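You operate a simulated robot arm through the tools that you are given. There is no shell and no other tool.

You run a simulated robot arm. Do the job below in one go: nothing can be reset, and whatever is moved stays where it is left.

JOB
Tare the tray on the scale, scoop up the two potatoes beside it and weigh them in it.
Fine: tip them in from the scoop; scoop back; press WEIGH once; the tray ends on the scale.

Only the result counts: the job must be done as asked and must still hold three seconds after the hand-in. Knocking over, shifting, dropping, spilling or breaking anything else fails it.

ROBOT AND FRAMES
A 6-joint arm with a two-finger parallel gripper, fixed in place. Base frame: the origin is at the foot of the arm, x ahead of it, y to its left, z up; the work surface is at about z = 900. Lengths are in mm, angles in degrees, forces in N, time in s.
Its first joint turns from -166.0 to 166.0 degrees. Payload 3.91 kg.
The tool frame sits at the grasp point between the pads (the TCP): z along the fingers, y along the line on which they close. The tips reach 30 mm beyond it. The gripper opens to 110 mm. The fingers are 20 mm wide and 10 mm thick; the gripper's body (48 by 112 mm) begins 55 mm behind the TCP.
Orientation is that of the tool frame in the base frame, as a unit quaternion [w, x, y, z]. With the fingers straight down and closing along the base's y, the tool's x points along the base's -x, its y along +y and its z along -z.

CONTROLS
- The arm moves only by the tool play_rows. Its argument "motion" is a list of rows, each a list of 6 numbers: the shift along the tool's x, y, z in mm, then the turn, a rotation vector about the tool's x, y, z in degrees. In form: [[dx, dy, dz, ax, ay, az], ...]. A call has 1 to 20 rows; each row shifts and turns the commanded pose from where the row before left it, along the tool's axes as they then stand. "hand" is the opening, from 0 (shut) to 1 (fully open), set as the call begins (left out, the last holds). Rows are played at 5 a second. More than 50 mm and 8.6 degrees between two rows, or a gripper value outside its range, and nothing of the call is played. Where a pose cannot be reached the arm comes as near as it can. A force on the tool above 40 N (or 10 N above the force at the start of the call, whichever is more), or a blocked arm, ends the call early, and 0.2 s more pass. Each finger travels about 153 mm/s and halts on what it meets, pressing with about 23 N; the grip force reading is that of the motor and also rises with nothing between the fingers. The clock runs only during rows and for 0.2 s after the last one: add rows that do not move to give the fingers time. The reply holds the time, the measured pose of the TCP, the force on the tool along the base axes, the opening and the grip force, in the units named above and with some noise, with the torque about the TCP (base axes, N m) and any sound that the robot's microphone picked up, and new pictures: "show" is both (left out), scene, wrist or none.
- Cameras (640 x 400 px; columns grow to the right, rows downward): "scene" is fixed at [400.9, 499, 1509]; the picture's right is [-0.80, -0.60, 0.00], its down [-0.42, 0.56, -0.71] and it looks along [0.43, -0.57, -0.70] (base axes); focal length 214 px, centre (320, 200). "wrist" rides on the gripper at [72, 17, -103] in the tool frame; the picture's right is [-0.23, 0.97, 0.00], its down [-0.76, -0.18, -0.62] and it looks along [-0.61, -0.14, 0.78] (tool axes); focal length 222 px, centre (320, 200). There is no depth. A picture from a camera that has moved, and an enlarged one, comes with that camera's place and axes in the base frame and with its lens.
- inspect(camera, box): a new picture of the part [left, top, right, bottom] of that camera's present view, enlarged. No time passes.
- finish_job(): hands the job in; it is judged then, once.

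Nothing tells you positions but the pictures and the camera data. Unless the task says otherwise, let go and move clear before handing in.

The tools are called after "Emit:" as name(argument=value, ...) on one line, values as JSON. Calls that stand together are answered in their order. play_rows: Moves the arm, as the interface text tells. Its arguments: {"type":"object","properties":{"motion":{"type":"array"},"hand":{"type":"number"},"show":{"type":"string","enum":["both","scene","wrist","none"]}},"required":["motion"]} The other tools are called the same way: inspect (camera, box) takes an enlarged picture of a part of a camera's view; finish_job () hands the job in.

At the start:

```text
clock: 0.0
position: [515.0, 139.7, 1312.6]
ee_rot: [0.0, 0.001, 1.0, -0.001]
contact_force: [0.1, 0.0, -0.1]
ft_torque: [0.0, 0.04, -0.02]
opening: 110.1
gripper_force: 0.0
```

scene: 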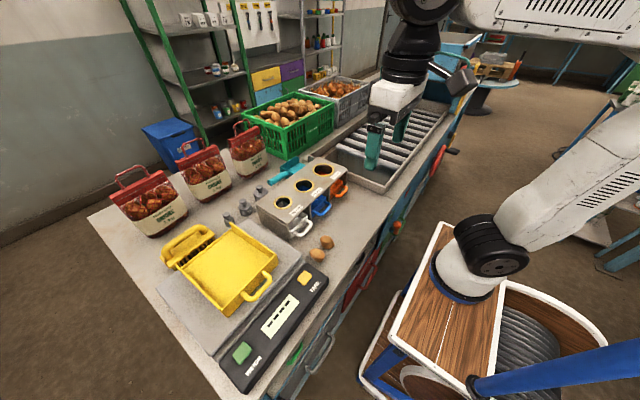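
wrist: 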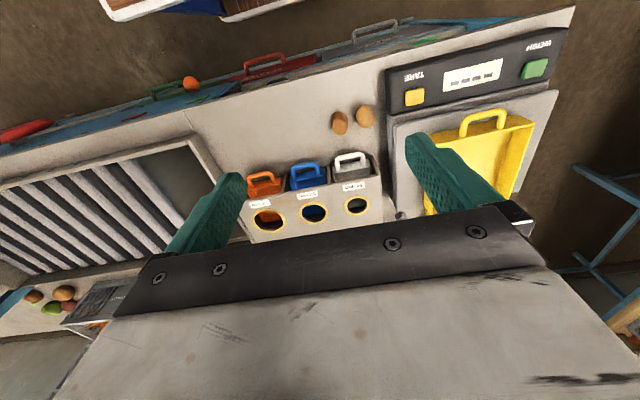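

I see a bench with a scale carrying a yellow tray, two potatoes beside it, a box with three coloured handles, and a teal item that may be the scoop. I'll enlarge the pictures first to identify everything.

Emit:
inspect(camera="scene", box=[140, 210, 340, 335])

Emit:
inspect(camera="scene", box=[220, 140, 380, 240])

Emit:
inspect(camera="scene", box=[190, 240, 350, 400])

Emit:
inspect(camera="wrist", box=[220, 20, 580, 245])

```text
3.20 times, centred on (240, 272) of scene
camera zoom: at [400.9, 499.0, 1509.0], right [-0.8, -0.6, 0.0], down [-0.42, 0.56, -0.71], along [0.43, -0.57, -0.7], focal length 686 px, centre (576, -32)
```

zoom: 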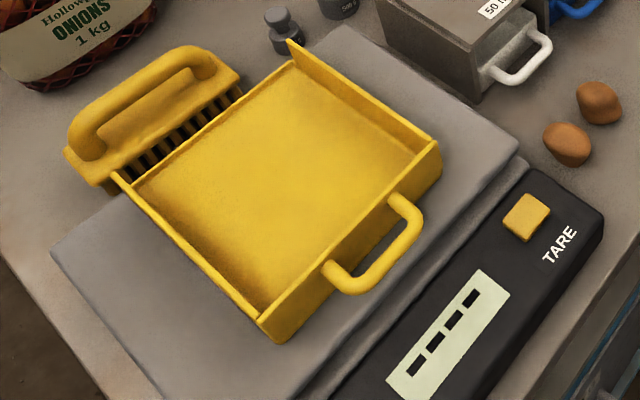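

```text
4.00 times, centred on (300, 190) of scene
camera zoom: at [400.9, 499.0, 1509.0], right [-0.8, -0.6, 0.0], down [-0.42, 0.56, -0.71], along [0.43, -0.57, -0.7], focal length 858 px, centre (400, 240)
```

zoom: 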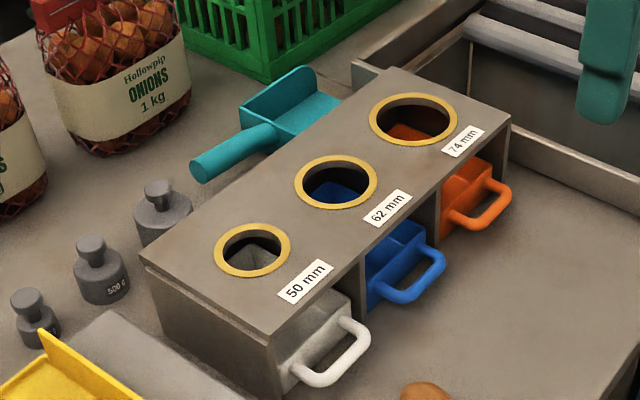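

```text
2.50 times, centred on (270, 320) of scene
camera zoom: at [400.9, 499.0, 1509.0], right [-0.8, -0.6, 0.0], down [-0.42, 0.56, -0.71], along [0.43, -0.57, -0.7], focal length 536 px, centre (445, -100)
```

zoom: 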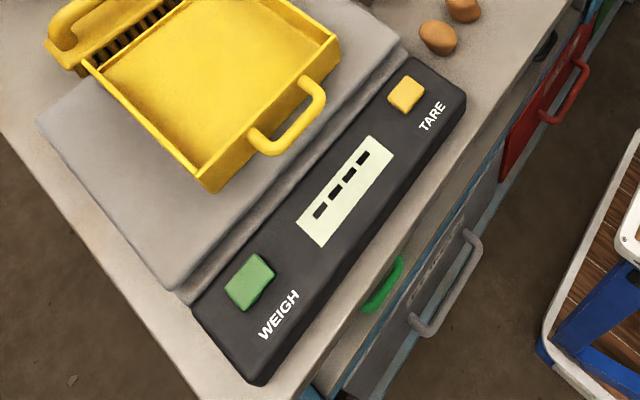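

```text
1.78 times, centred on (400, 132) of wrist
camera zoom: at [441.3, 155.4, 1418.0], right [0.23, 0.97, 0.0], down [0.76, -0.18, 0.62], along [0.61, -0.14, -0.78], focal length 395 px, centre (178, 320)
```

zoom: 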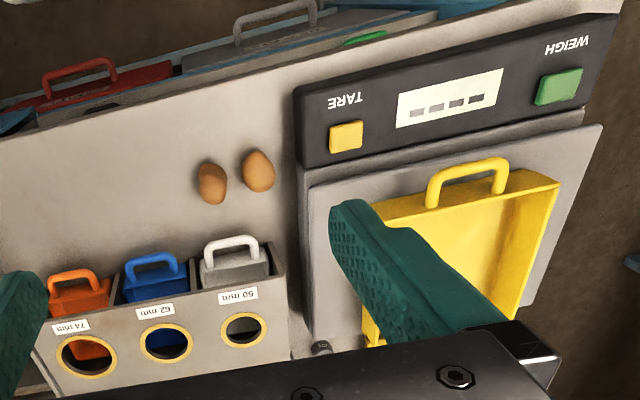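

The tray sits on the scale with its handle toward the robot, and TARE is at about (595, 310, 950) and WEIGH at about (595, 522, 950). The potatoes are near (624, 157) and (624, 217), and the teal scoop lies behind the grader box. I want a better look at the tray, the brush and the scoop.

Emit:
inspect(camera="scene", box=[155, 215, 235, 265])

Emit:
inspect(camera="scene", box=[255, 145, 335, 195])

Emit:
inspect(camera="scene", box=[180, 210, 300, 285])

Emit:
inspect(camera="wrist", box=[380, 90, 560, 220])

```text
8.00 times, centred on (195, 240) of scene
camera zoom: at [400.9, 499.0, 1509.0], right [-0.8, -0.6, 0.0], down [-0.42, 0.56, -0.71], along [0.43, -0.57, -0.7], focal length 1716 px, centre (1320, -120)
```

zoom: 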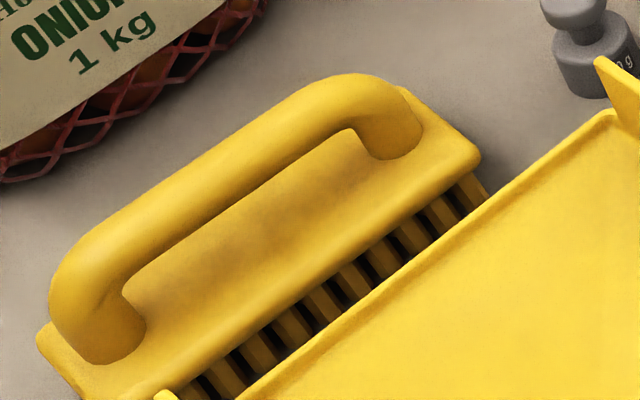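

```text
8.00 times, centred on (295, 170) of scene
camera zoom: at [400.9, 499.0, 1509.0], right [-0.8, -0.6, 0.0], down [-0.42, 0.56, -0.71], along [0.43, -0.57, -0.7], focal length 1716 px, centre (520, 440)
```

zoom: 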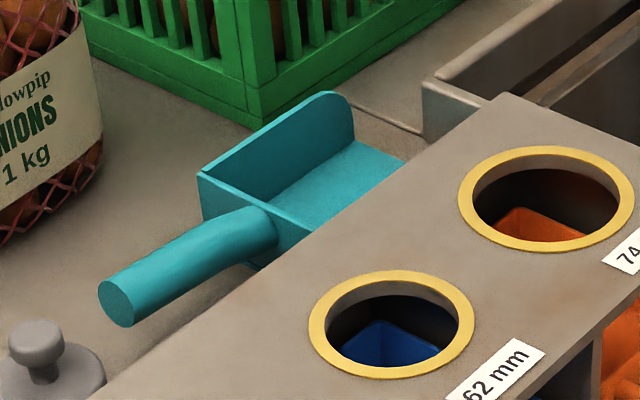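

```text
5.33 times, centred on (240, 248) of scene
camera zoom: at [400.9, 499.0, 1509.0], right [-0.8, -0.6, 0.0], down [-0.42, 0.56, -0.71], along [0.43, -0.57, -0.7], focal length 1144 px, centre (747, -53)
```

zoom: 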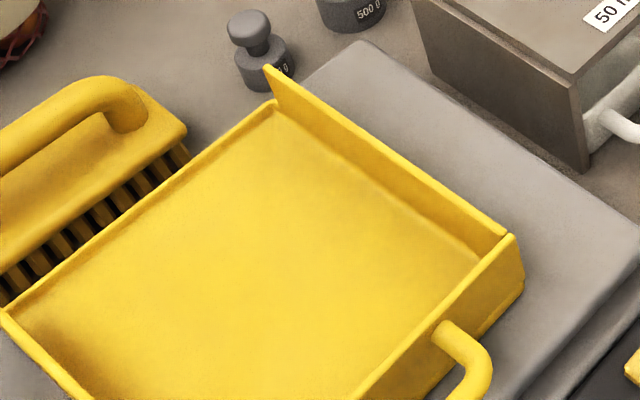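

```text
3.08 times, centred on (470, 155) of wrist
camera zoom: at [441.3, 155.4, 1418.0], right [0.23, 0.97, 0.0], down [0.76, -0.18, 0.62], along [0.61, -0.14, -0.78], focal length 684 px, centre (-142, 338)
```

zoom: 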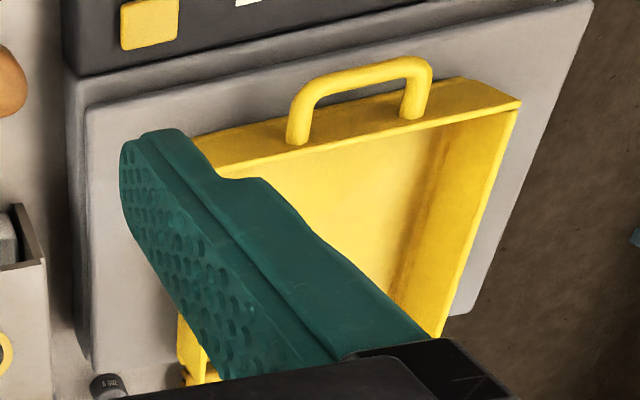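

The tray is a three-sided pan with an open back edge, and a brush stands behind it. The scoop's handle points +y and its mouth points away, toward −y. I'll move the wrist camera forward to see the scoop.

Emit:
play_rows(motion=[[-40, -25, 0, 0, 0, 0], [-40, -25, 0, 0, 0, 0], [-40, -25, 0, 0, 0, 0], [-45, -25, 0, 0, 0, 0], [0, 0, 0, 0, 0, 0]])

```text
refused: row 4 steps farther than a row can; nothing moved
```

The scene hasn't changed; the last row was slightly too long. I'll send the same move with shorter steps.

Emit:
play_rows(motion=[[-40, -25, 0, 0, 0, 0], [-40, -25, 0, 0, 0, 0], [-40, -25, 0, 0, 0, 0], [-40, -25, 0, 0, 0, 0], [0, 0, 0, 0, 0, 0]])

```text
clock: 1.2
position: [674.5, 39.6, 1313.5]
ee_rot: [-0.001, 0.0, 1.0, 0.0]
contact_force: [0.1, -0.3, 0.0]
ft_torque: [0.0, -0.02, 0.04]
opening: 109.8
gripper_force: 0.0
camera wrist: at [601.5, 54.9, 1418.2], right [0.23, 0.97, 0.0], down [0.76, -0.18, 0.62], along [0.61, -0.14, -0.78], focal length 222 px, centre (320, 200)
```

scene: 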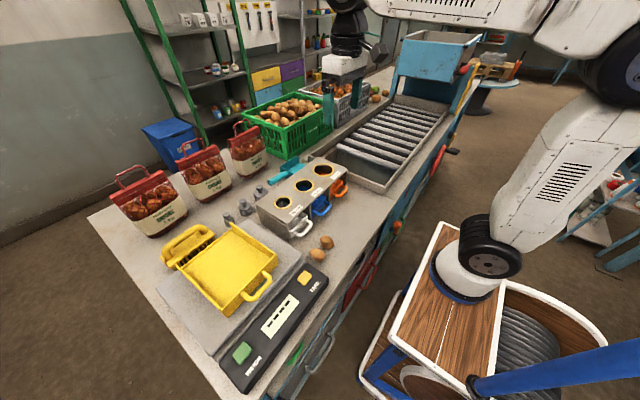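
wrist: 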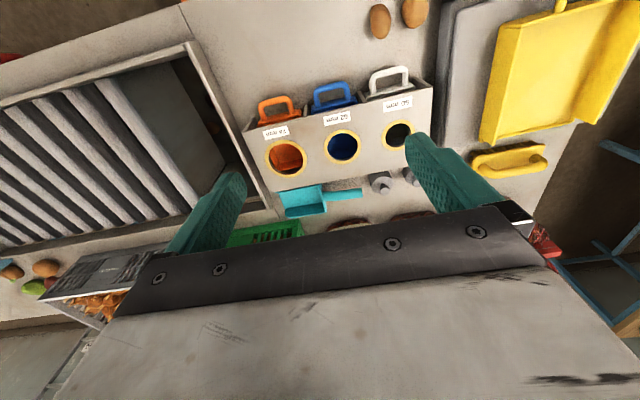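

Emit:
inspect(camera="wrist", box=[240, 90, 440, 215])

Emit:
inspect(camera="wrist", box=[270, 165, 380, 225])

Emit:
inspect(camera="wrist", box=[350, 0, 640, 180])

```text
3.20 times, centred on (340, 152) of wrist
camera zoom: at [601.5, 54.9, 1418.2], right [0.23, 0.97, 0.0], down [0.76, -0.18, 0.62], along [0.61, -0.14, -0.78], focal length 711 px, centre (256, 352)
```

zoom: 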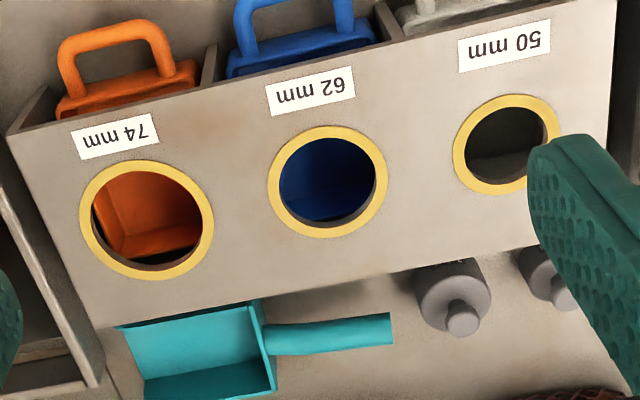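

```text
5.82 times, centred on (325, 195) of wrist
camera zoom: at [601.5, 54.9, 1418.2], right [0.23, 0.97, 0.0], down [0.76, -0.18, 0.62], along [0.61, -0.14, -0.78], focal length 1292 px, centre (291, 229)
```

zoom: 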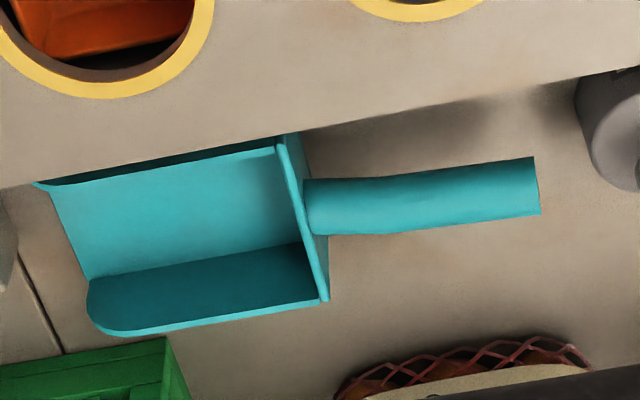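

```text
2.21 times, centred on (495, 90) of wrist
camera zoom: at [601.5, 54.9, 1418.2], right [0.23, 0.97, 0.0], down [0.76, -0.18, 0.62], along [0.61, -0.14, -0.78], focal length 490 px, centre (-66, 443)
```

zoom: 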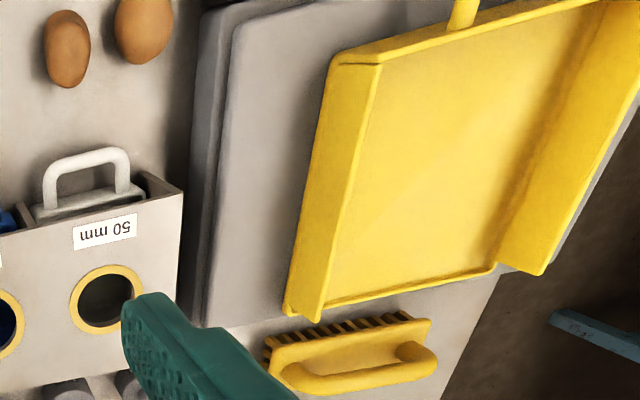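

The scoop's handle runs from about (973, −25, 926) up to (968, 85, 949), with a pan of about 95×125 mm toward −y. First comes the tare: I'll close the fingers and hover above TARE.

Emit:
play_rows(motion=[[11.4, 38.6, 0, 0, 0, 0], [11.4, 38.6, 0, 0, 0, 0], [11.4, 38.6, 0, 0, 0, 0], [11.4, 38.6, 0, 0, 0, 0], [11.4, 38.6, 0, 0, 0, 0], [11.4, 38.6, 0, 0, 0, 0], [11.4, 38.6, 0, 0, 0, 0], [0, 0, 45, 0, 0, 0], [0, 0, 45, 0, 0, 0], [0, 0, 45, 0, 0, 0], [0, 0, 45, 0, 0, 0], [0, 0, 45, 0, 0, 0], [0, 0, 45, 0, 0, 0], [0, 0, 30, 0, 0, 0], [0, 0, 0, 0, 0, 0]], hand=0)

```text
clock: 4.4
position: [593.9, 310.3, 1012.9]
ee_rot: [0.001, 0.0, 1.0, 0.0]
contact_force: [-0.7, -0.4, 0.2]
ft_torque: [-0.02, -0.01, -0.02]
opening: 0.0
gripper_force: 22.7
camera wrist: at [521.7, 326.3, 1117.6], right [0.23, 0.97, 0.0], down [0.76, -0.18, 0.62], along [0.61, -0.14, -0.78], focal length 222 px, centre (320, 200)
```

scene: 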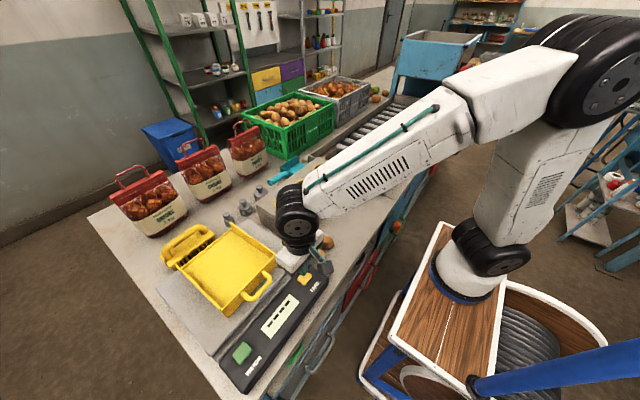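
wrist: 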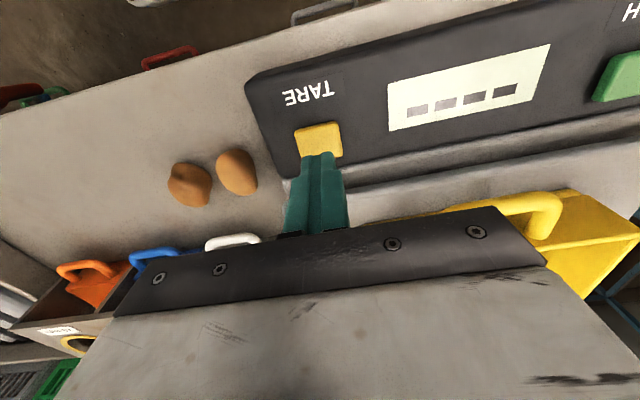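

The closed fingertips are directly above the TARE button, and the potatoes are confirmed at about (625, 156) and (622, 214). I'll lower slowly to press.

Emit:
play_rows(motion=[[0, 0, 12, 0, 0, 0], [0, 0, 10, 0, 0, 0], [0, 0, 4, 0, 0, 0], [0, 0, 2, 0, 0, 0], [0, 0, 2, 0, 0, 0], [0, 0, 2, 0, 0, 0]])

```text
clock: 5.8
position: [595.3, 310.5, 980.7]
ee_rot: [0.0, 0.0, 1.0, 0.0]
contact_force: [-1.7, 1.5, 6.4]
ft_torque: [0.01, 0.05, -0.01]
opening: 0.1
gripper_force: 23.0
heard: click
camera wrist: at [521.9, 325.6, 1086.5], right [0.23, 0.97, 0.0], down [0.76, -0.18, 0.62], along [0.61, -0.14, -0.78], focal length 222 px, centre (320, 200)
```

scene: 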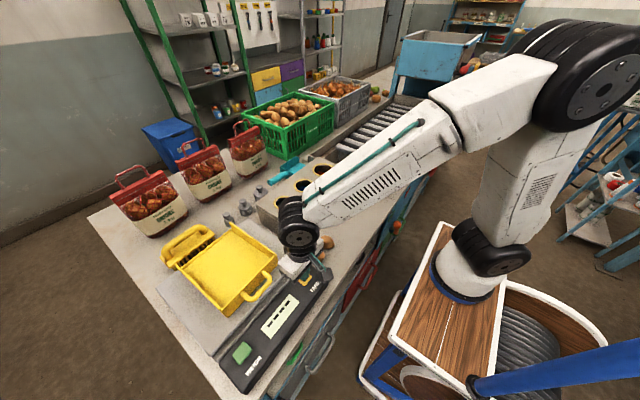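
wrist: 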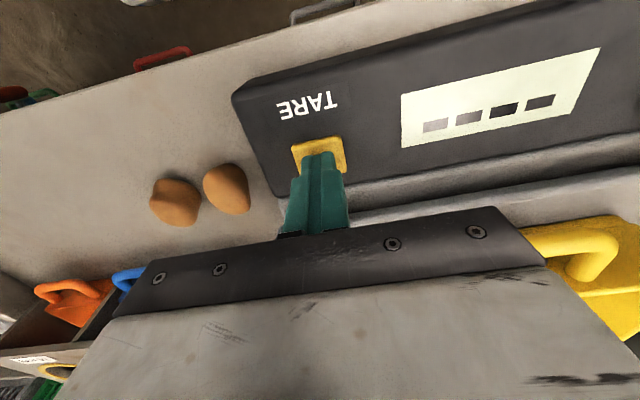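

A click was heard with 6 N on the button. I'll rise and read the display.

Emit:
play_rows(motion=[[0, 0, -10, 0, 0, 0], [0, 0, -40, 0, 0, 0], [0, 0, -45, 0, 0, 0], [0, 0, -45, 0, 0, 0], [0, 0, -45, 0, 0, 0], [0, 0, -45, 0, 0, 0], [0, 0, 0, 0, 0, 0]])

Emit:
inspect(camera="scene", box=[230, 260, 330, 350])

Emit:
inspect(camera="wrist", box=[180, 40, 440, 200])

```text
clock: 7.4
position: [595.3, 309.6, 1211.4]
ee_rot: [0.001, 0.0, 1.0, -0.001]
contact_force: [0.6, 0.1, 0.0]
ft_torque: [-0.03, -0.03, 0.01]
opening: 0.0
gripper_force: 22.7
camera wrist: at [522.0, 326.1, 1317.9], right [0.23, 0.97, 0.0], down [0.76, -0.18, 0.62], along [0.61, -0.14, -0.78], focal length 222 px, centre (320, 200)
```

scene: 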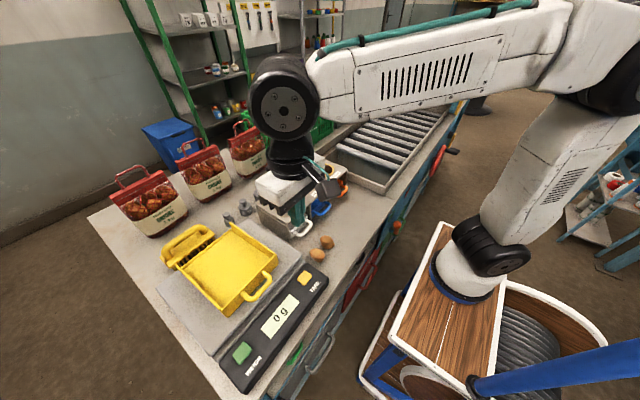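
wrist: 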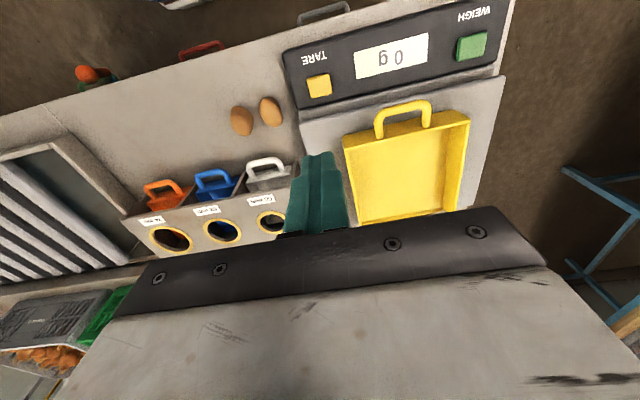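

```text
4.44 times, centred on (280, 305) of scene
camera zoom: at [400.9, 499.0, 1509.0], right [-0.8, -0.6, 0.0], down [-0.42, 0.56, -0.71], along [0.43, -0.57, -0.7], focal length 953 px, centre (498, -267)
```

zoom: 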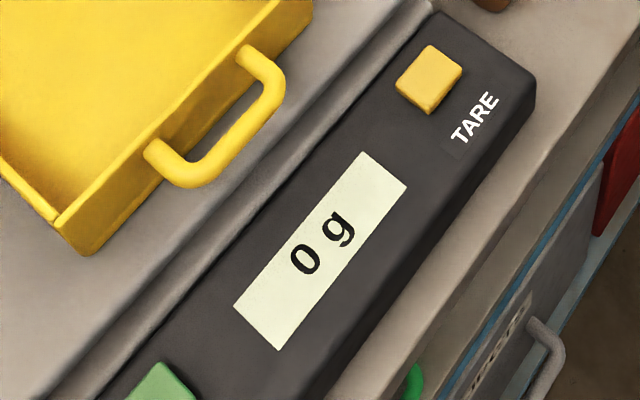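

```text
2.46 times, centred on (310, 120) of wrist
camera zoom: at [522.0, 326.1, 1317.9], right [0.23, 0.97, 0.0], down [0.76, -0.18, 0.62], along [0.61, -0.14, -0.78], focal length 547 px, centre (345, 397)
```

zoom: 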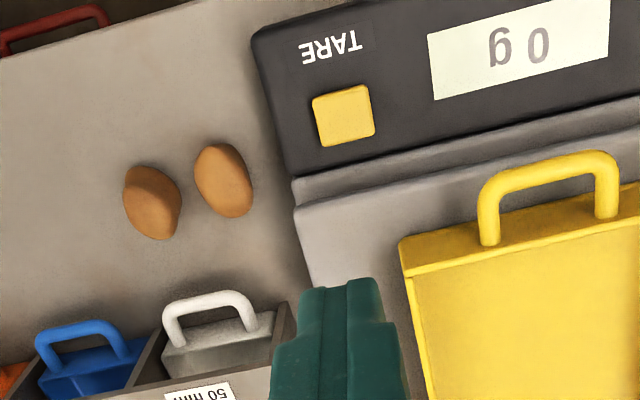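

TARE worked and the display reads 0 g. The scale's flat side is at y≈264, a good backstop for scooping toward +y. Next I'll turn the tool −90° so the fingers close along x, then go above the scoop handle.

Emit:
play_rows(motion=[[0, 0, 0, 0, 0, -8.1818], [0, 0, 0, 0, 0, -8.1818], [0, 0, 0, 0, 0, -8.1818], [0, 0, 0, 0, 0, -8.1818], [0, 0, 0, 0, 0, -8.1818], [0, 0, 0, 0, 0, -8.1818], [0, 0, 0, 0, 0, -8.1818], [0, 0, 0, 0, 0, -8.1818], [0, 0, 0, 0, 0, -8.1818], [0, 0, 0, 0, 0, -8.1818], [0, 0, 0, 0, 0, -8.1818], [0, 0, 0, 0, 0, 0]], hand=0.6)

```text
clock: 10.0
position: [594.6, 309.8, 1210.1]
ee_rot: [-0.001, 0.708, -0.706, 0.0]
contact_force: [0.5, 0.9, -1.0]
ft_torque: [0.02, 0.0, 0.02]
opening: 65.9
gripper_force: 0.0
camera wrist: at [577.3, 236.1, 1316.1], right [-0.97, 0.23, 0.0], down [0.18, 0.76, 0.62], along [0.14, 0.61, -0.78], focal length 222 px, centre (320, 200)
```

scene: 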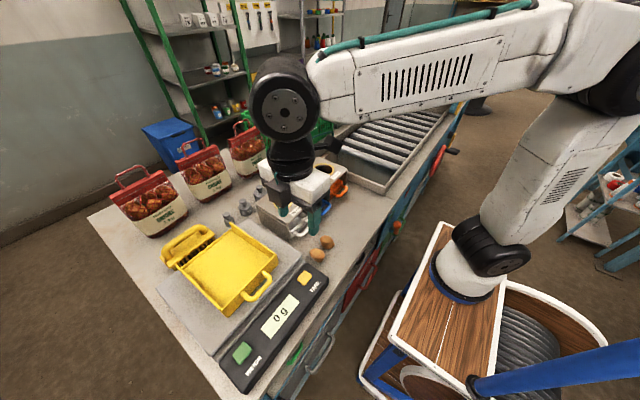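
wrist: 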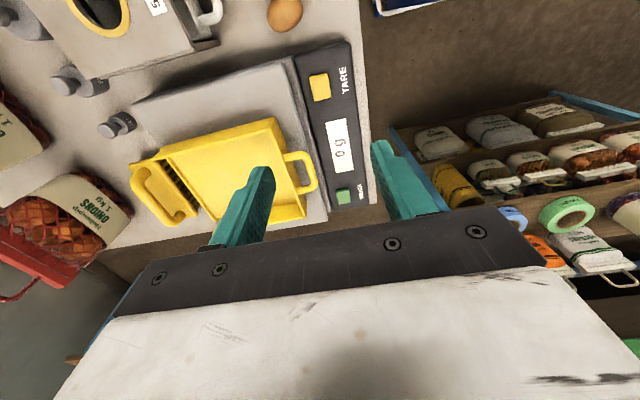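

The tool is turned. I'll now translate to hover above the scoop's handle.

Emit:
play_rows(motion=[[28.5, -37.3, 0, 0, 0, 0], [28.5, -37.3, 0, 0, 0, 0], [28.5, -37.3, 0, 0, 0, 0], [28.5, -37.3, 0, 0, 0, 0], [28.5, -37.3, 0, 0, 0, 0], [28.5, -37.3, 0, 0, 0, 0], [28.5, -37.3, 0, 0, 0, 0], [28.5, -37.3, 0, 0, 0, 0], [28.5, -37.3, 0, 0, 0, 0], [28.5, -37.3, 0, 0, 0, 0], [0, 0, 30, 0, 0, 0], [0, 0, 40, 0, 0, 0], [0, 0, 0, 0, 0, 0]])

```text
clock: 12.8
position: [968.5, 25.4, 1140.8]
ee_rot: [0.0, -0.707, 0.707, 0.0]
contact_force: [0.1, 0.6, -0.1]
ft_torque: [-0.01, 0.0, 0.01]
opening: 66.1
gripper_force: 0.1
camera wrist: at [950.5, -48.6, 1245.1], right [-0.97, 0.23, 0.0], down [0.18, 0.76, 0.62], along [0.14, 0.61, -0.78], focal length 222 px, centre (320, 200)
```

scene: 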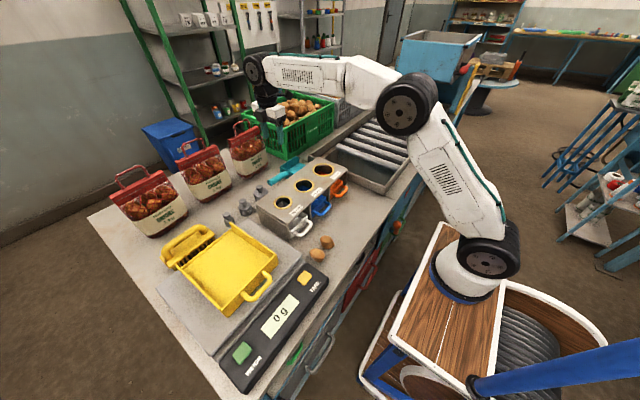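
wrist: 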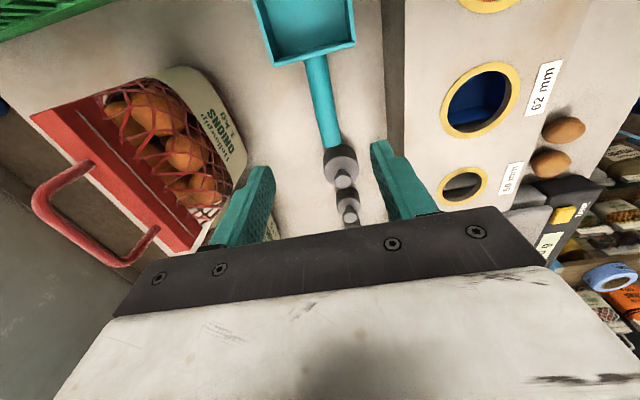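

Emit:
inspect(camera="wrist", box=[220, 0, 420, 125])

Emit:
inspect(camera="wrist", box=[220, 100, 480, 230])

Emit:
inspect(camera="scene", box=[230, 80, 350, 200])

```text
3.20 times, centred on (320, 62) of wrist
camera zoom: at [950.5, -48.6, 1245.1], right [-0.97, 0.23, 0.0], down [0.18, 0.76, 0.62], along [0.14, 0.61, -0.78], focal length 711 px, centre (320, 640)
```

zoom: 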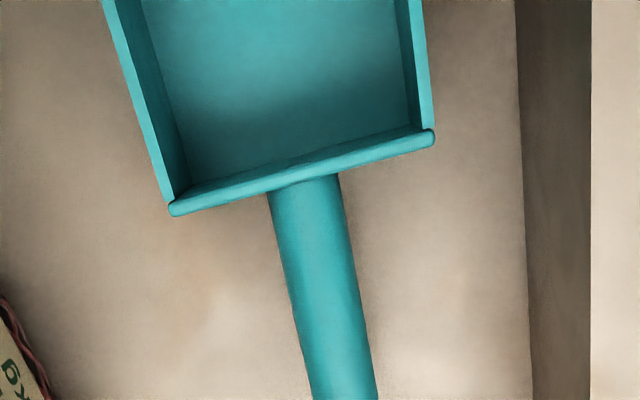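

```text
2.46 times, centred on (350, 165) of wrist
camera zoom: at [950.5, -48.6, 1245.1], right [-0.97, 0.23, 0.0], down [0.18, 0.76, 0.62], along [0.14, 0.61, -0.78], focal length 547 px, centre (246, 286)
```

zoom: 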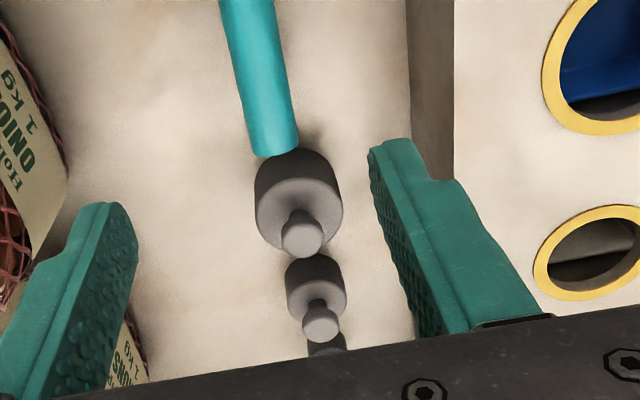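

```text
3.33 times, centred on (290, 140) of scene
camera zoom: at [400.9, 499.0, 1509.0], right [-0.8, -0.6, 0.0], down [-0.42, 0.56, -0.71], along [0.43, -0.57, -0.7], focal length 715 px, centre (420, 400)
```

zoom: 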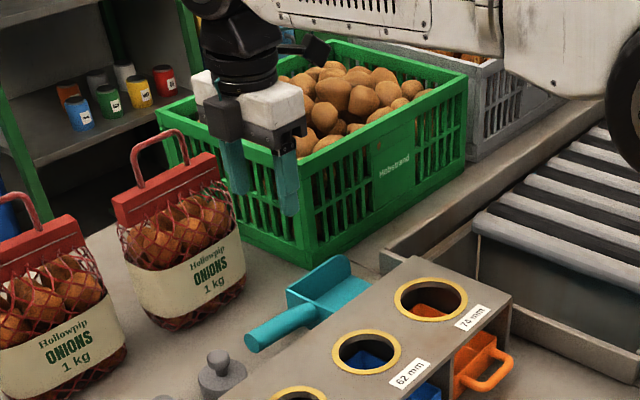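

The handle lies along y at x≈965, from y≈−20 to 87. The box's back face at x≈879 leaves room for the gripper. I'll line up at y≈12 and descend partway.

Emit:
play_rows(motion=[[13.4, 3.5, 0, 0, 0, 0], [0, 0, 45, 0, 0, 0], [0, 0, 45, 0, 0, 0], [0, 0, 45, 0, 0, 0], [0, 0, 20, 0, 0, 0], [0, 0, 0, 0, 0, 0]])

Emit:
inspect(camera="wrist", box=[200, 0, 440, 220])

```text
clock: 14.2
position: [963.6, 10.9, 985.2]
ee_rot: [0.001, 0.707, -0.707, -0.001]
contact_force: [-0.6, -0.4, 0.5]
ft_torque: [-0.01, 0.03, 0.0]
opening: 65.9
gripper_force: 0.1
camera wrist: at [946.6, -61.9, 1089.9], right [-0.97, 0.23, 0.0], down [0.18, 0.76, 0.62], along [0.14, 0.61, -0.78], focal length 222 px, centre (320, 200)
```

scene: 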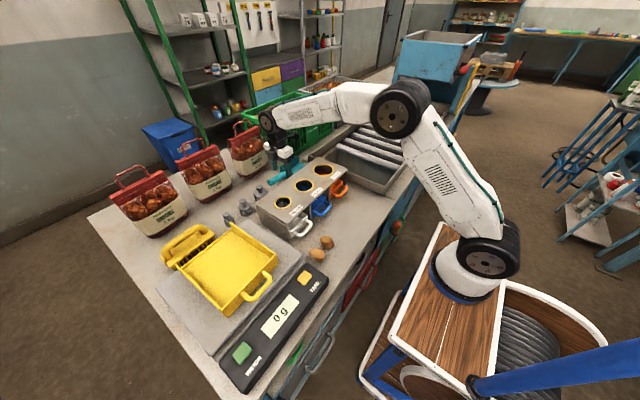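
wrist: 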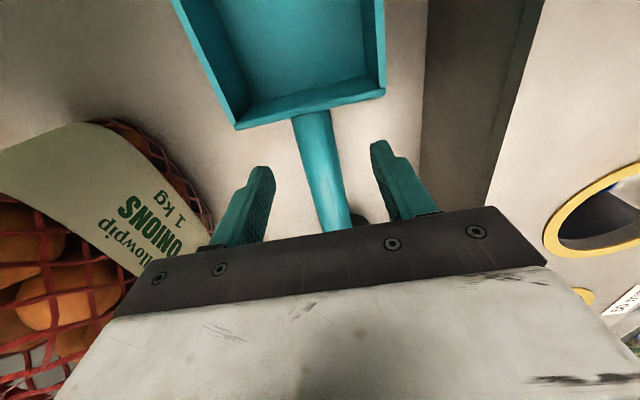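

```text
1.82 times, centred on (320, 110) of wrist
camera zoom: at [946.6, -61.9, 1089.9], right [-0.97, 0.23, 0.0], down [0.18, 0.76, 0.62], along [0.14, 0.61, -0.78], focal length 404 px, centre (320, 364)
```

zoom: 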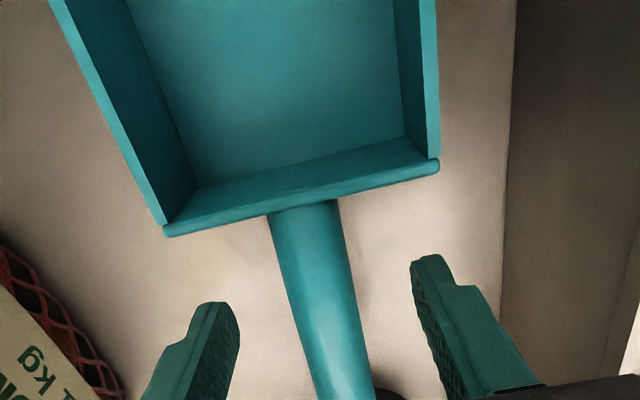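

The handle is centred between the fingers. I'll descend to about z = 939 and grip.

Emit:
play_rows(motion=[[0, 0, 25, 0, 0, 0], [0, 0, 15, 0, 0, 0], [0, 0, 6, 0, 0, 0], [0, 0, 0, 0, 0, 0]])

Emit:
play_rows(motion=[[0, 0, 0, 0, 0, 0], [0, 0, 0, 0, 0, 0], [0, 0, 0, 0, 0, 0], [0, 0, 0, 0, 0, 0]], hand=0)

```text
clock: 15.2
position: [965.4, 9.8, 939.1]
ee_rot: [0.0, 0.707, -0.707, 0.0]
contact_force: [0.2, 0.4, 0.8]
ft_torque: [-0.02, 0.01, 0.02]
opening: 66.1
gripper_force: 0.0
camera wrist: at [946.6, -62.6, 1044.4], right [-0.97, 0.23, 0.0], down [0.18, 0.76, 0.62], along [0.14, 0.61, -0.78], focal length 222 px, centre (320, 200)
```

scene: 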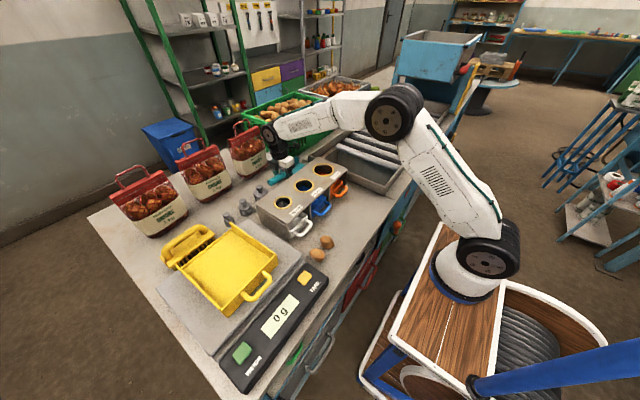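
wrist: 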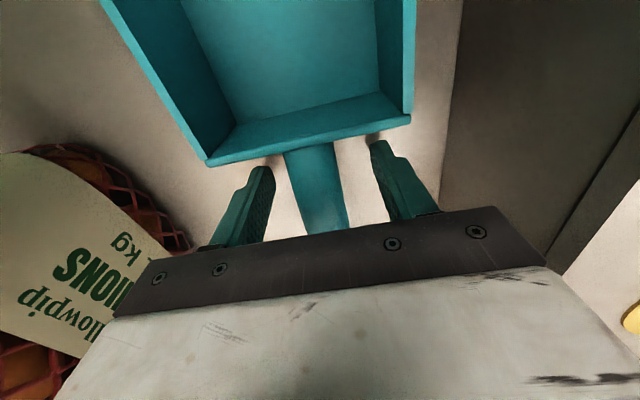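

```text
clock: 16.2
position: [963.4, 10.9, 939.5]
ee_rot: [0.001, -0.707, 0.707, 0.0]
contact_force: [0.6, 0.5, 0.0]
ft_torque: [0.03, 0.03, 0.01]
opening: 26.5
gripper_force: 23.1
camera wrist: at [946.7, -62.6, 1044.5], right [-0.97, 0.23, 0.0], down [0.18, 0.76, 0.62], along [0.14, 0.61, -0.78], focal length 222 px, centre (320, 200)
```

scene: 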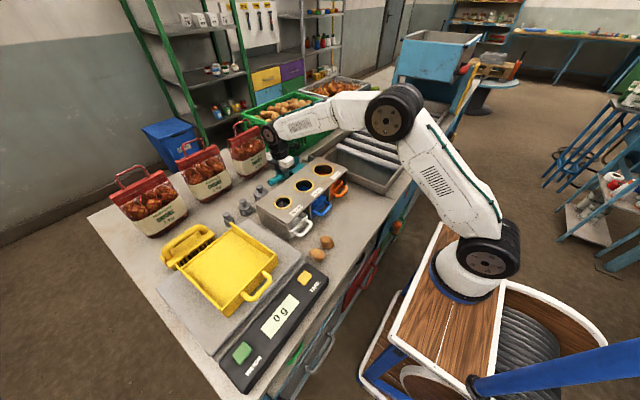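
wrist: 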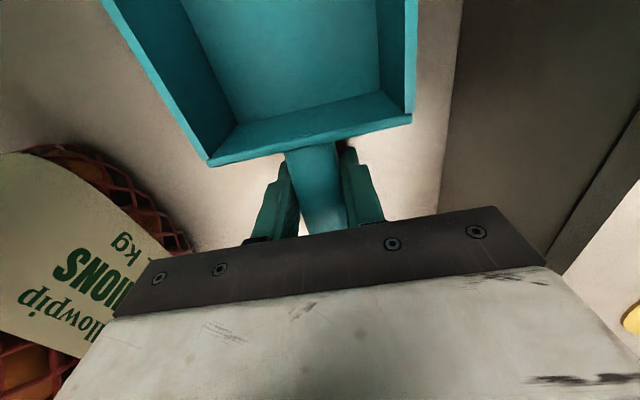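

The handle is gripped at 26.5 mm, so the scoop's home is TCP (964, 10.8, 939.4) in this orientation. I'll lift a little and check that it holds level.

Emit:
play_rows(motion=[[0, 0, -5, 0, 0, 0], [0, 0, -15, 0, 0, 0], [0, 0, -30, 0, 0, 0], [0, 0, 0, 0, 0, 0]])

Emit:
inspect(camera="scene", box=[240, 130, 340, 200])

```text
clock: 17.2
position: [965.4, 11.0, 989.4]
ee_rot: [0.0, -0.707, 0.707, -0.001]
contact_force: [-0.5, 0.5, -0.7]
ft_torque: [0.03, -0.03, 0.02]
opening: 26.3
gripper_force: 23.0
camera wrist: at [947.2, -62.4, 1094.6], right [-0.97, 0.23, 0.0], down [0.18, 0.76, 0.62], along [0.14, 0.61, -0.78], focal length 222 px, centre (320, 200)
```

scene: 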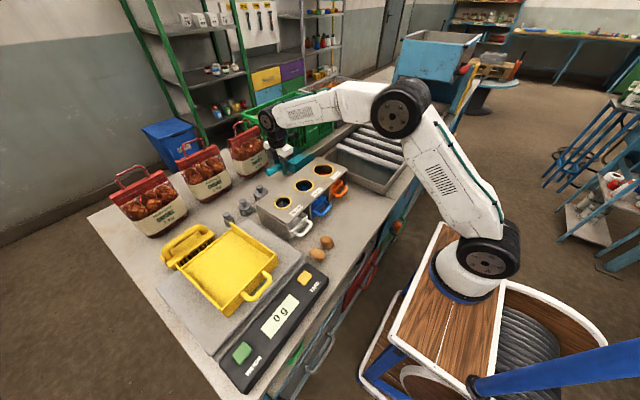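
wrist: 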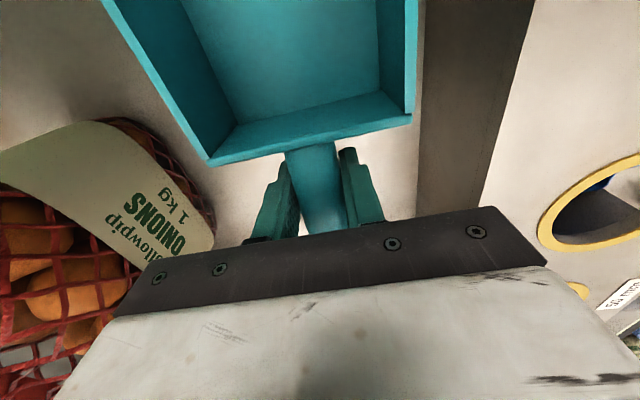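

```text
5.71 times, centred on (290, 165) of scene
camera zoom: at [400.9, 499.0, 1509.0], right [-0.8, -0.6, 0.0], down [-0.42, 0.56, -0.71], along [0.43, -0.57, -0.7], focal length 1226 px, centre (491, 400)
```

zoom: 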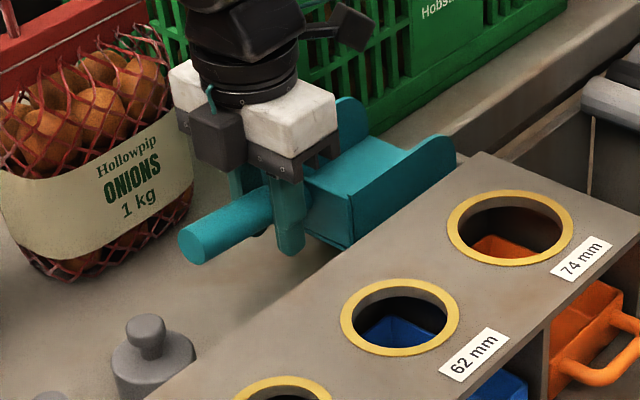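

The scoop is held rigidly. I'll raise it well clear, bring it back toward the robot, and then swing it around 180° so its mouth faces +y.

Emit:
play_rows(motion=[[0, 0, -40, 0, 0, 0], [0, 0, -40, 0, 0, 0], [0, 0, -40, 0, 0, 0], [0, 0, -40, 0, 0, 0], [0, 0, -40, 0, 0, 0], [-6, 40, 0, 0, 0, 0], [-6, 40, 0, 0, 0, 0], [-6, 40, 0, 0, 0, 0], [-6, 40, 0, 0, 0, 0], [-6, 40, 0, 0, 0, 0], [-6, 40, 0, 0, 0, 0], [0, 0, 0, 0, 0, 0]], show="both")

```text
clock: 19.8
position: [723.0, 46.6, 1189.0]
ee_rot: [0.0, 0.707, -0.707, 0.001]
contact_force: [0.3, 0.6, -1.2]
ft_torque: [0.07, 0.05, 0.04]
opening: 26.6
gripper_force: 23.1
camera wrist: at [705.7, -26.4, 1294.1], right [-0.97, 0.23, 0.0], down [0.18, 0.76, 0.62], along [0.14, 0.61, -0.78], focal length 222 px, centre (320, 200)
```

scene: 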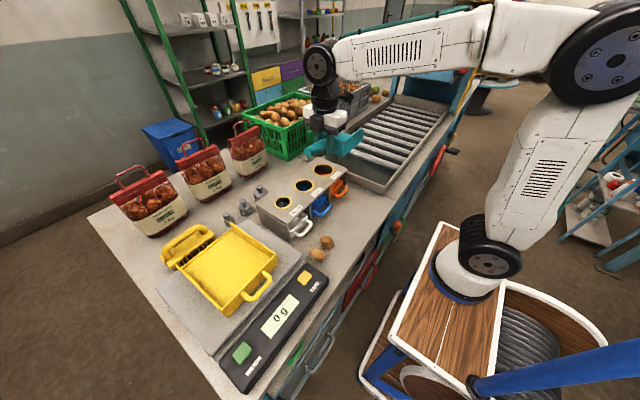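
wrist: 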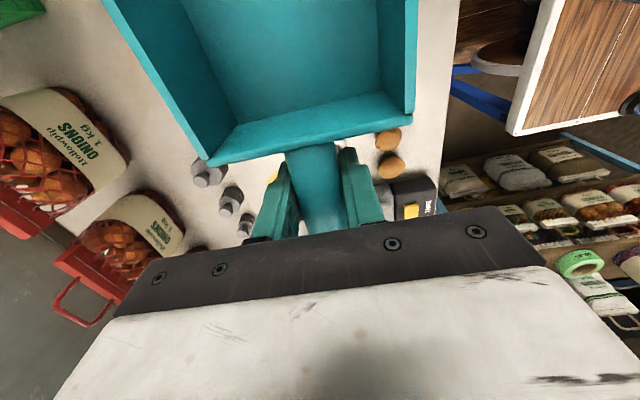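

The scoop is clear of everything. Now I'll swing it +180° about the vertical in two calls.

Emit:
play_rows(motion=[[0, 0, 0, 0, 0, 8.1818], [0, 0, 0, 0, 0, 8.1818], [0, 0, 0, 0, 0, 8.1818], [0, 0, 0, 0, 0, 8.1818], [0, 0, 0, 0, 0, 8.1818], [0, 0, 0, 0, 0, 8.1818], [0, 0, 0, 0, 0, 8.1818], [0, 0, 0, 0, 0, 8.1818], [0, 0, 0, 0, 0, 8.1818], [0, 0, 0, 0, 0, 8.1818], [0, 0, 0, 0, 0, 8.1818], [0, 0, 0, 0, 0, 0]], show="none")

Emit:
play_rows(motion=[[0, 0, 0, 0, 0, 8.1818], [0, 0, 0, 0, 0, 8.1818], [0, 0, 0, 0, 0, 8.1818], [0, 0, 0, 0, 0, 8.1818], [0, 0, 0, 0, 0, 8.1818], [0, 0, 0, 0, 0, 8.1818], [0, 0, 0, 0, 0, 8.1818], [0, 0, 0, 0, 0, 8.1818], [0, 0, 0, 0, 0, 8.1818], [0, 0, 0, 0, 0, 8.1818], [0, 0, 0, 0, 0, 8.1818], [0, 0, 0, 0, 0, 0]])

```text
clock: 22.4
position: [723.5, 46.3, 1189.9]
ee_rot: [0.0, 0.001, 1.0, 0.0]
contact_force: [-0.2, 0.3, -1.0]
ft_torque: [0.02, -0.04, -0.01]
opening: 26.3
gripper_force: 22.6
```

```text
clock: 25.0
position: [724.4, 48.0, 1190.3]
ee_rot: [0.0, 0.707, 0.707, -0.001]
contact_force: [0.5, 0.7, -1.4]
ft_torque: [-0.02, 0.01, -0.03]
opening: 26.3
gripper_force: 23.1
camera wrist: at [740.5, 118.7, 1294.8], right [0.97, -0.23, 0.0], down [-0.18, -0.76, 0.62], along [-0.14, -0.61, -0.78], focal length 222 px, centre (320, 200)
```

scene: 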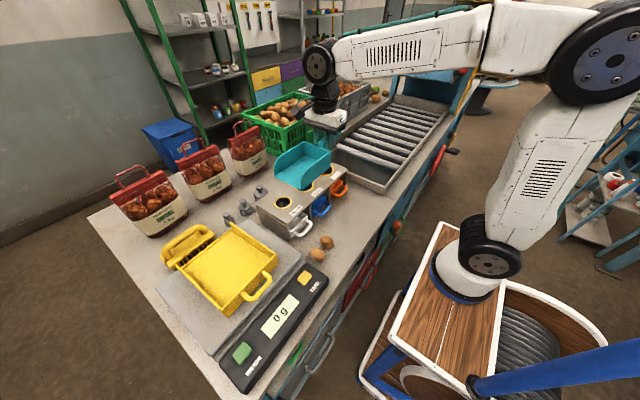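
wrist: 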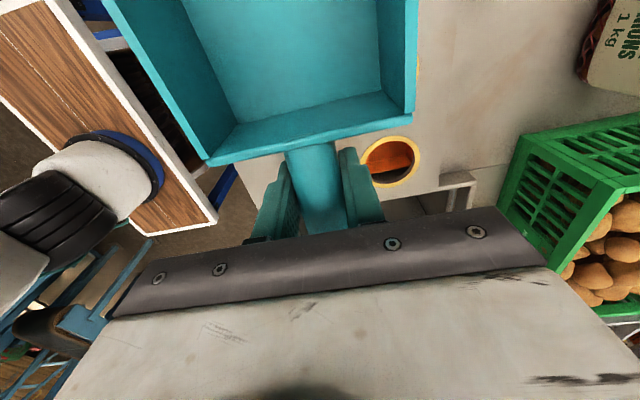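

The scoop now faces +y. I'll position it behind the potatoes (TCP about (622, −51)) and lower it to just above the bench.

Emit:
play_rows(motion=[[-24.8, -25.6, 0, 0, 0, 0], [-24.8, -25.6, 0, 0, 0, 0], [-24.8, -25.6, 0, 0, 0, 0], [-24.8, -25.6, 0, 0, 0, 0], [0, 0, 45, 0, 0, 0], [0, 0, 45, 0, 0, 0], [0, 0, 45, 0, 0, 0], [0, 0, 45, 0, 0, 0], [0, 0, 45, 0, 0, 0], [0, 0, 0, 0, 0, 0]])

Emit:
inspect(camera="scene", box=[270, 190, 390, 280])

```text
clock: 27.2
position: [622.2, -52.4, 963.8]
ee_rot: [0.0, 0.707, 0.707, 0.0]
contact_force: [-0.1, -0.4, -1.6]
ft_torque: [0.0, -0.05, -0.01]
opening: 26.3
gripper_force: 22.9
camera wrist: at [638.1, 20.4, 1069.7], right [0.97, -0.23, 0.0], down [-0.18, -0.76, 0.62], along [-0.14, -0.61, -0.78], focal length 222 px, centre (320, 200)
```

scene: 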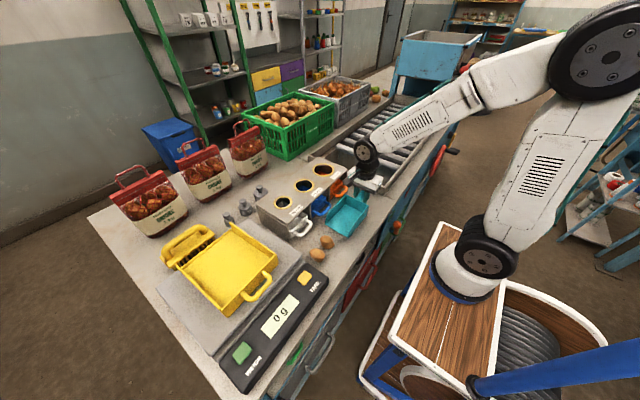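
wrist: 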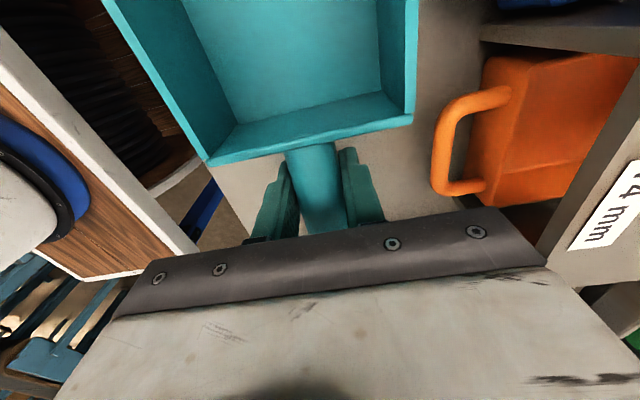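

```text
4.44 times, centred on (330, 235) of scene
camera zoom: at [400.9, 499.0, 1509.0], right [-0.8, -0.6, 0.0], down [-0.42, 0.56, -0.71], along [0.43, -0.57, -0.7], focal length 953 px, centre (276, 44)
```

zoom: 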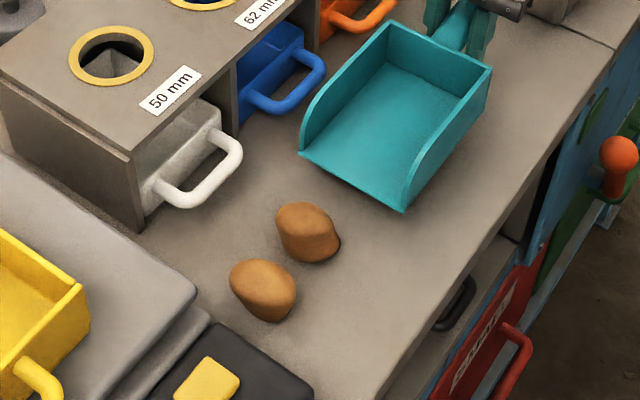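

The scoop's lip is level, centred on x≈622 and about 25 mm short of the nearer potato. I'll pitch the mouth down 1.5° and lower until the lip touches the bench.

Emit:
play_rows(motion=[[0, 0, 0, 0, -1.5, 0], [0, 0, 12, 0, 0, 0], [0, 0, 5, 0, 0, 0], [0, 0, 2, 0, 0, 0], [0, 0, 1, 0, 0, 0], [0, 0, 0.8, 0, 0, 0], [0, 0, 0, 0, 0, 0]], show="scene")

Emit:
inspect(camera="scene", box=[270, 190, 390, 280])

```text
clock: 28.8
position: [622.2, -52.9, 944.8]
ee_rot: [0.009, 0.707, 0.707, -0.01]
contact_force: [-0.4, -0.3, -1.8]
ft_torque: [-0.05, -0.01, 0.04]
opening: 26.6
gripper_force: 22.6
```

scene: 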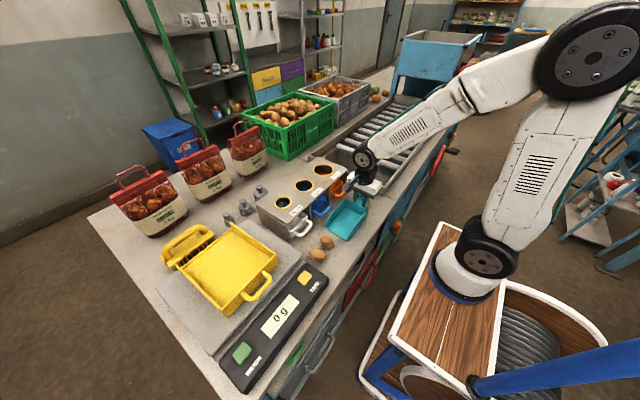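

```text
4.44 times, centred on (330, 235) of scene
camera zoom: at [400.9, 499.0, 1509.0], right [-0.8, -0.6, 0.0], down [-0.42, 0.56, -0.71], along [0.43, -0.57, -0.7], focal length 953 px, centre (276, 44)
```

zoom: 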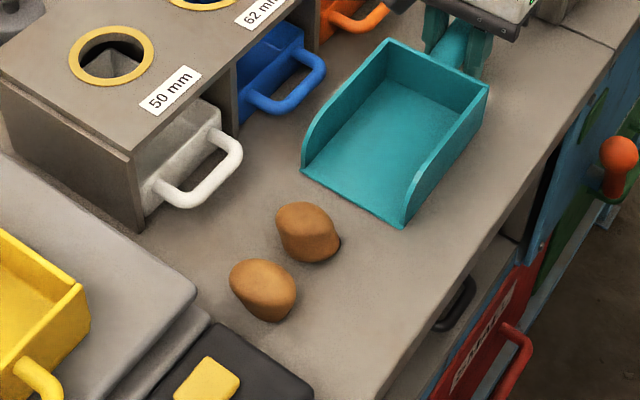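

The lip is very close to the bench but no contact force has shown yet. I'll lower a touch more while watching the force.

Emit:
play_rows(motion=[[0, 0, 0.7, 0, 0, 0], [0, 0, 0, 0, 0, 0]], show="none")

Emit:
play_rows(motion=[[0, 0, 0.7, 0, 0, 0], [0, 0, 0, 0, 0, 0]], show="none")

Emit:
play_rows(motion=[[0, 0, 0.7, 0, 0, 0], [0, 0, 0, 0, 0, 0]], show="none")

```text
clock: 29.4
position: [622.7, -53.5, 943.0]
ee_rot: [0.009, 0.707, 0.707, -0.009]
contact_force: [-0.1, 0.7, -0.3]
ft_torque: [0.06, -0.01, 0.02]
opening: 26.4
gripper_force: 22.9
```

```text
clock: 30.0
position: [621.9, -53.4, 942.7]
ee_rot: [0.009, 0.707, 0.707, -0.009]
contact_force: [-0.1, -1.2, 3.2]
ft_torque: [0.67, -0.03, -0.05]
opening: 26.1
gripper_force: 23.3
```

```text
clock: 30.6
position: [621.6, -52.3, 942.4]
ee_rot: [0.009, 0.707, 0.707, -0.01]
contact_force: [0.0, -1.1, 1.4]
ft_torque: [0.53, -0.01, -0.02]
opening: 26.2
gripper_force: 23.1
```

The lip is resting lightly on the bench, with about 3 N of contact. I'll ease off slightly and slide toward +y, keeping it level, up to the first potato.

Emit:
play_rows(motion=[[0, 0, -0.3, 0, 0, 0], [6, 0, -0.16, 0, 0, 0], [6, 0, -0.16, 0, 0, 0], [6, 0, -0.16, 0, 0, 0], [6, 0, -0.16, 0, 0, 0], [4, 0, -0.1, 0, 0, 0], [4, 0, -0.1, 0, 0, 0], [4, 0, -0.1, 0, 0, 0], [4, 0, -0.1, 0, 0, 0], [0, 0, 0, 0, 0, 0]], show="none")

Emit:
inspect(camera="scene", box=[270, 190, 390, 280])

```text
clock: 32.8
position: [622.4, -13.2, 941.2]
ee_rot: [0.009, 0.707, 0.707, -0.01]
contact_force: [0.2, -0.4, -1.6]
ft_torque: [-0.04, 0.0, 0.0]
opening: 26.2
gripper_force: 23.2
```

```text
4.44 times, centred on (330, 235) of scene
camera zoom: at [400.9, 499.0, 1509.0], right [-0.8, -0.6, 0.0], down [-0.42, 0.56, -0.71], along [0.43, -0.57, -0.7], focal length 953 px, centre (276, 44)
```

zoom: 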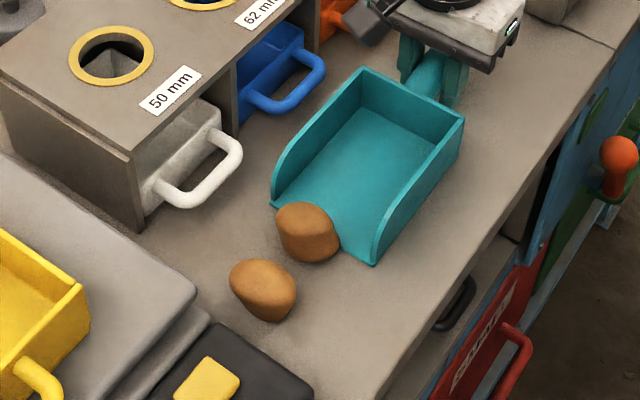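

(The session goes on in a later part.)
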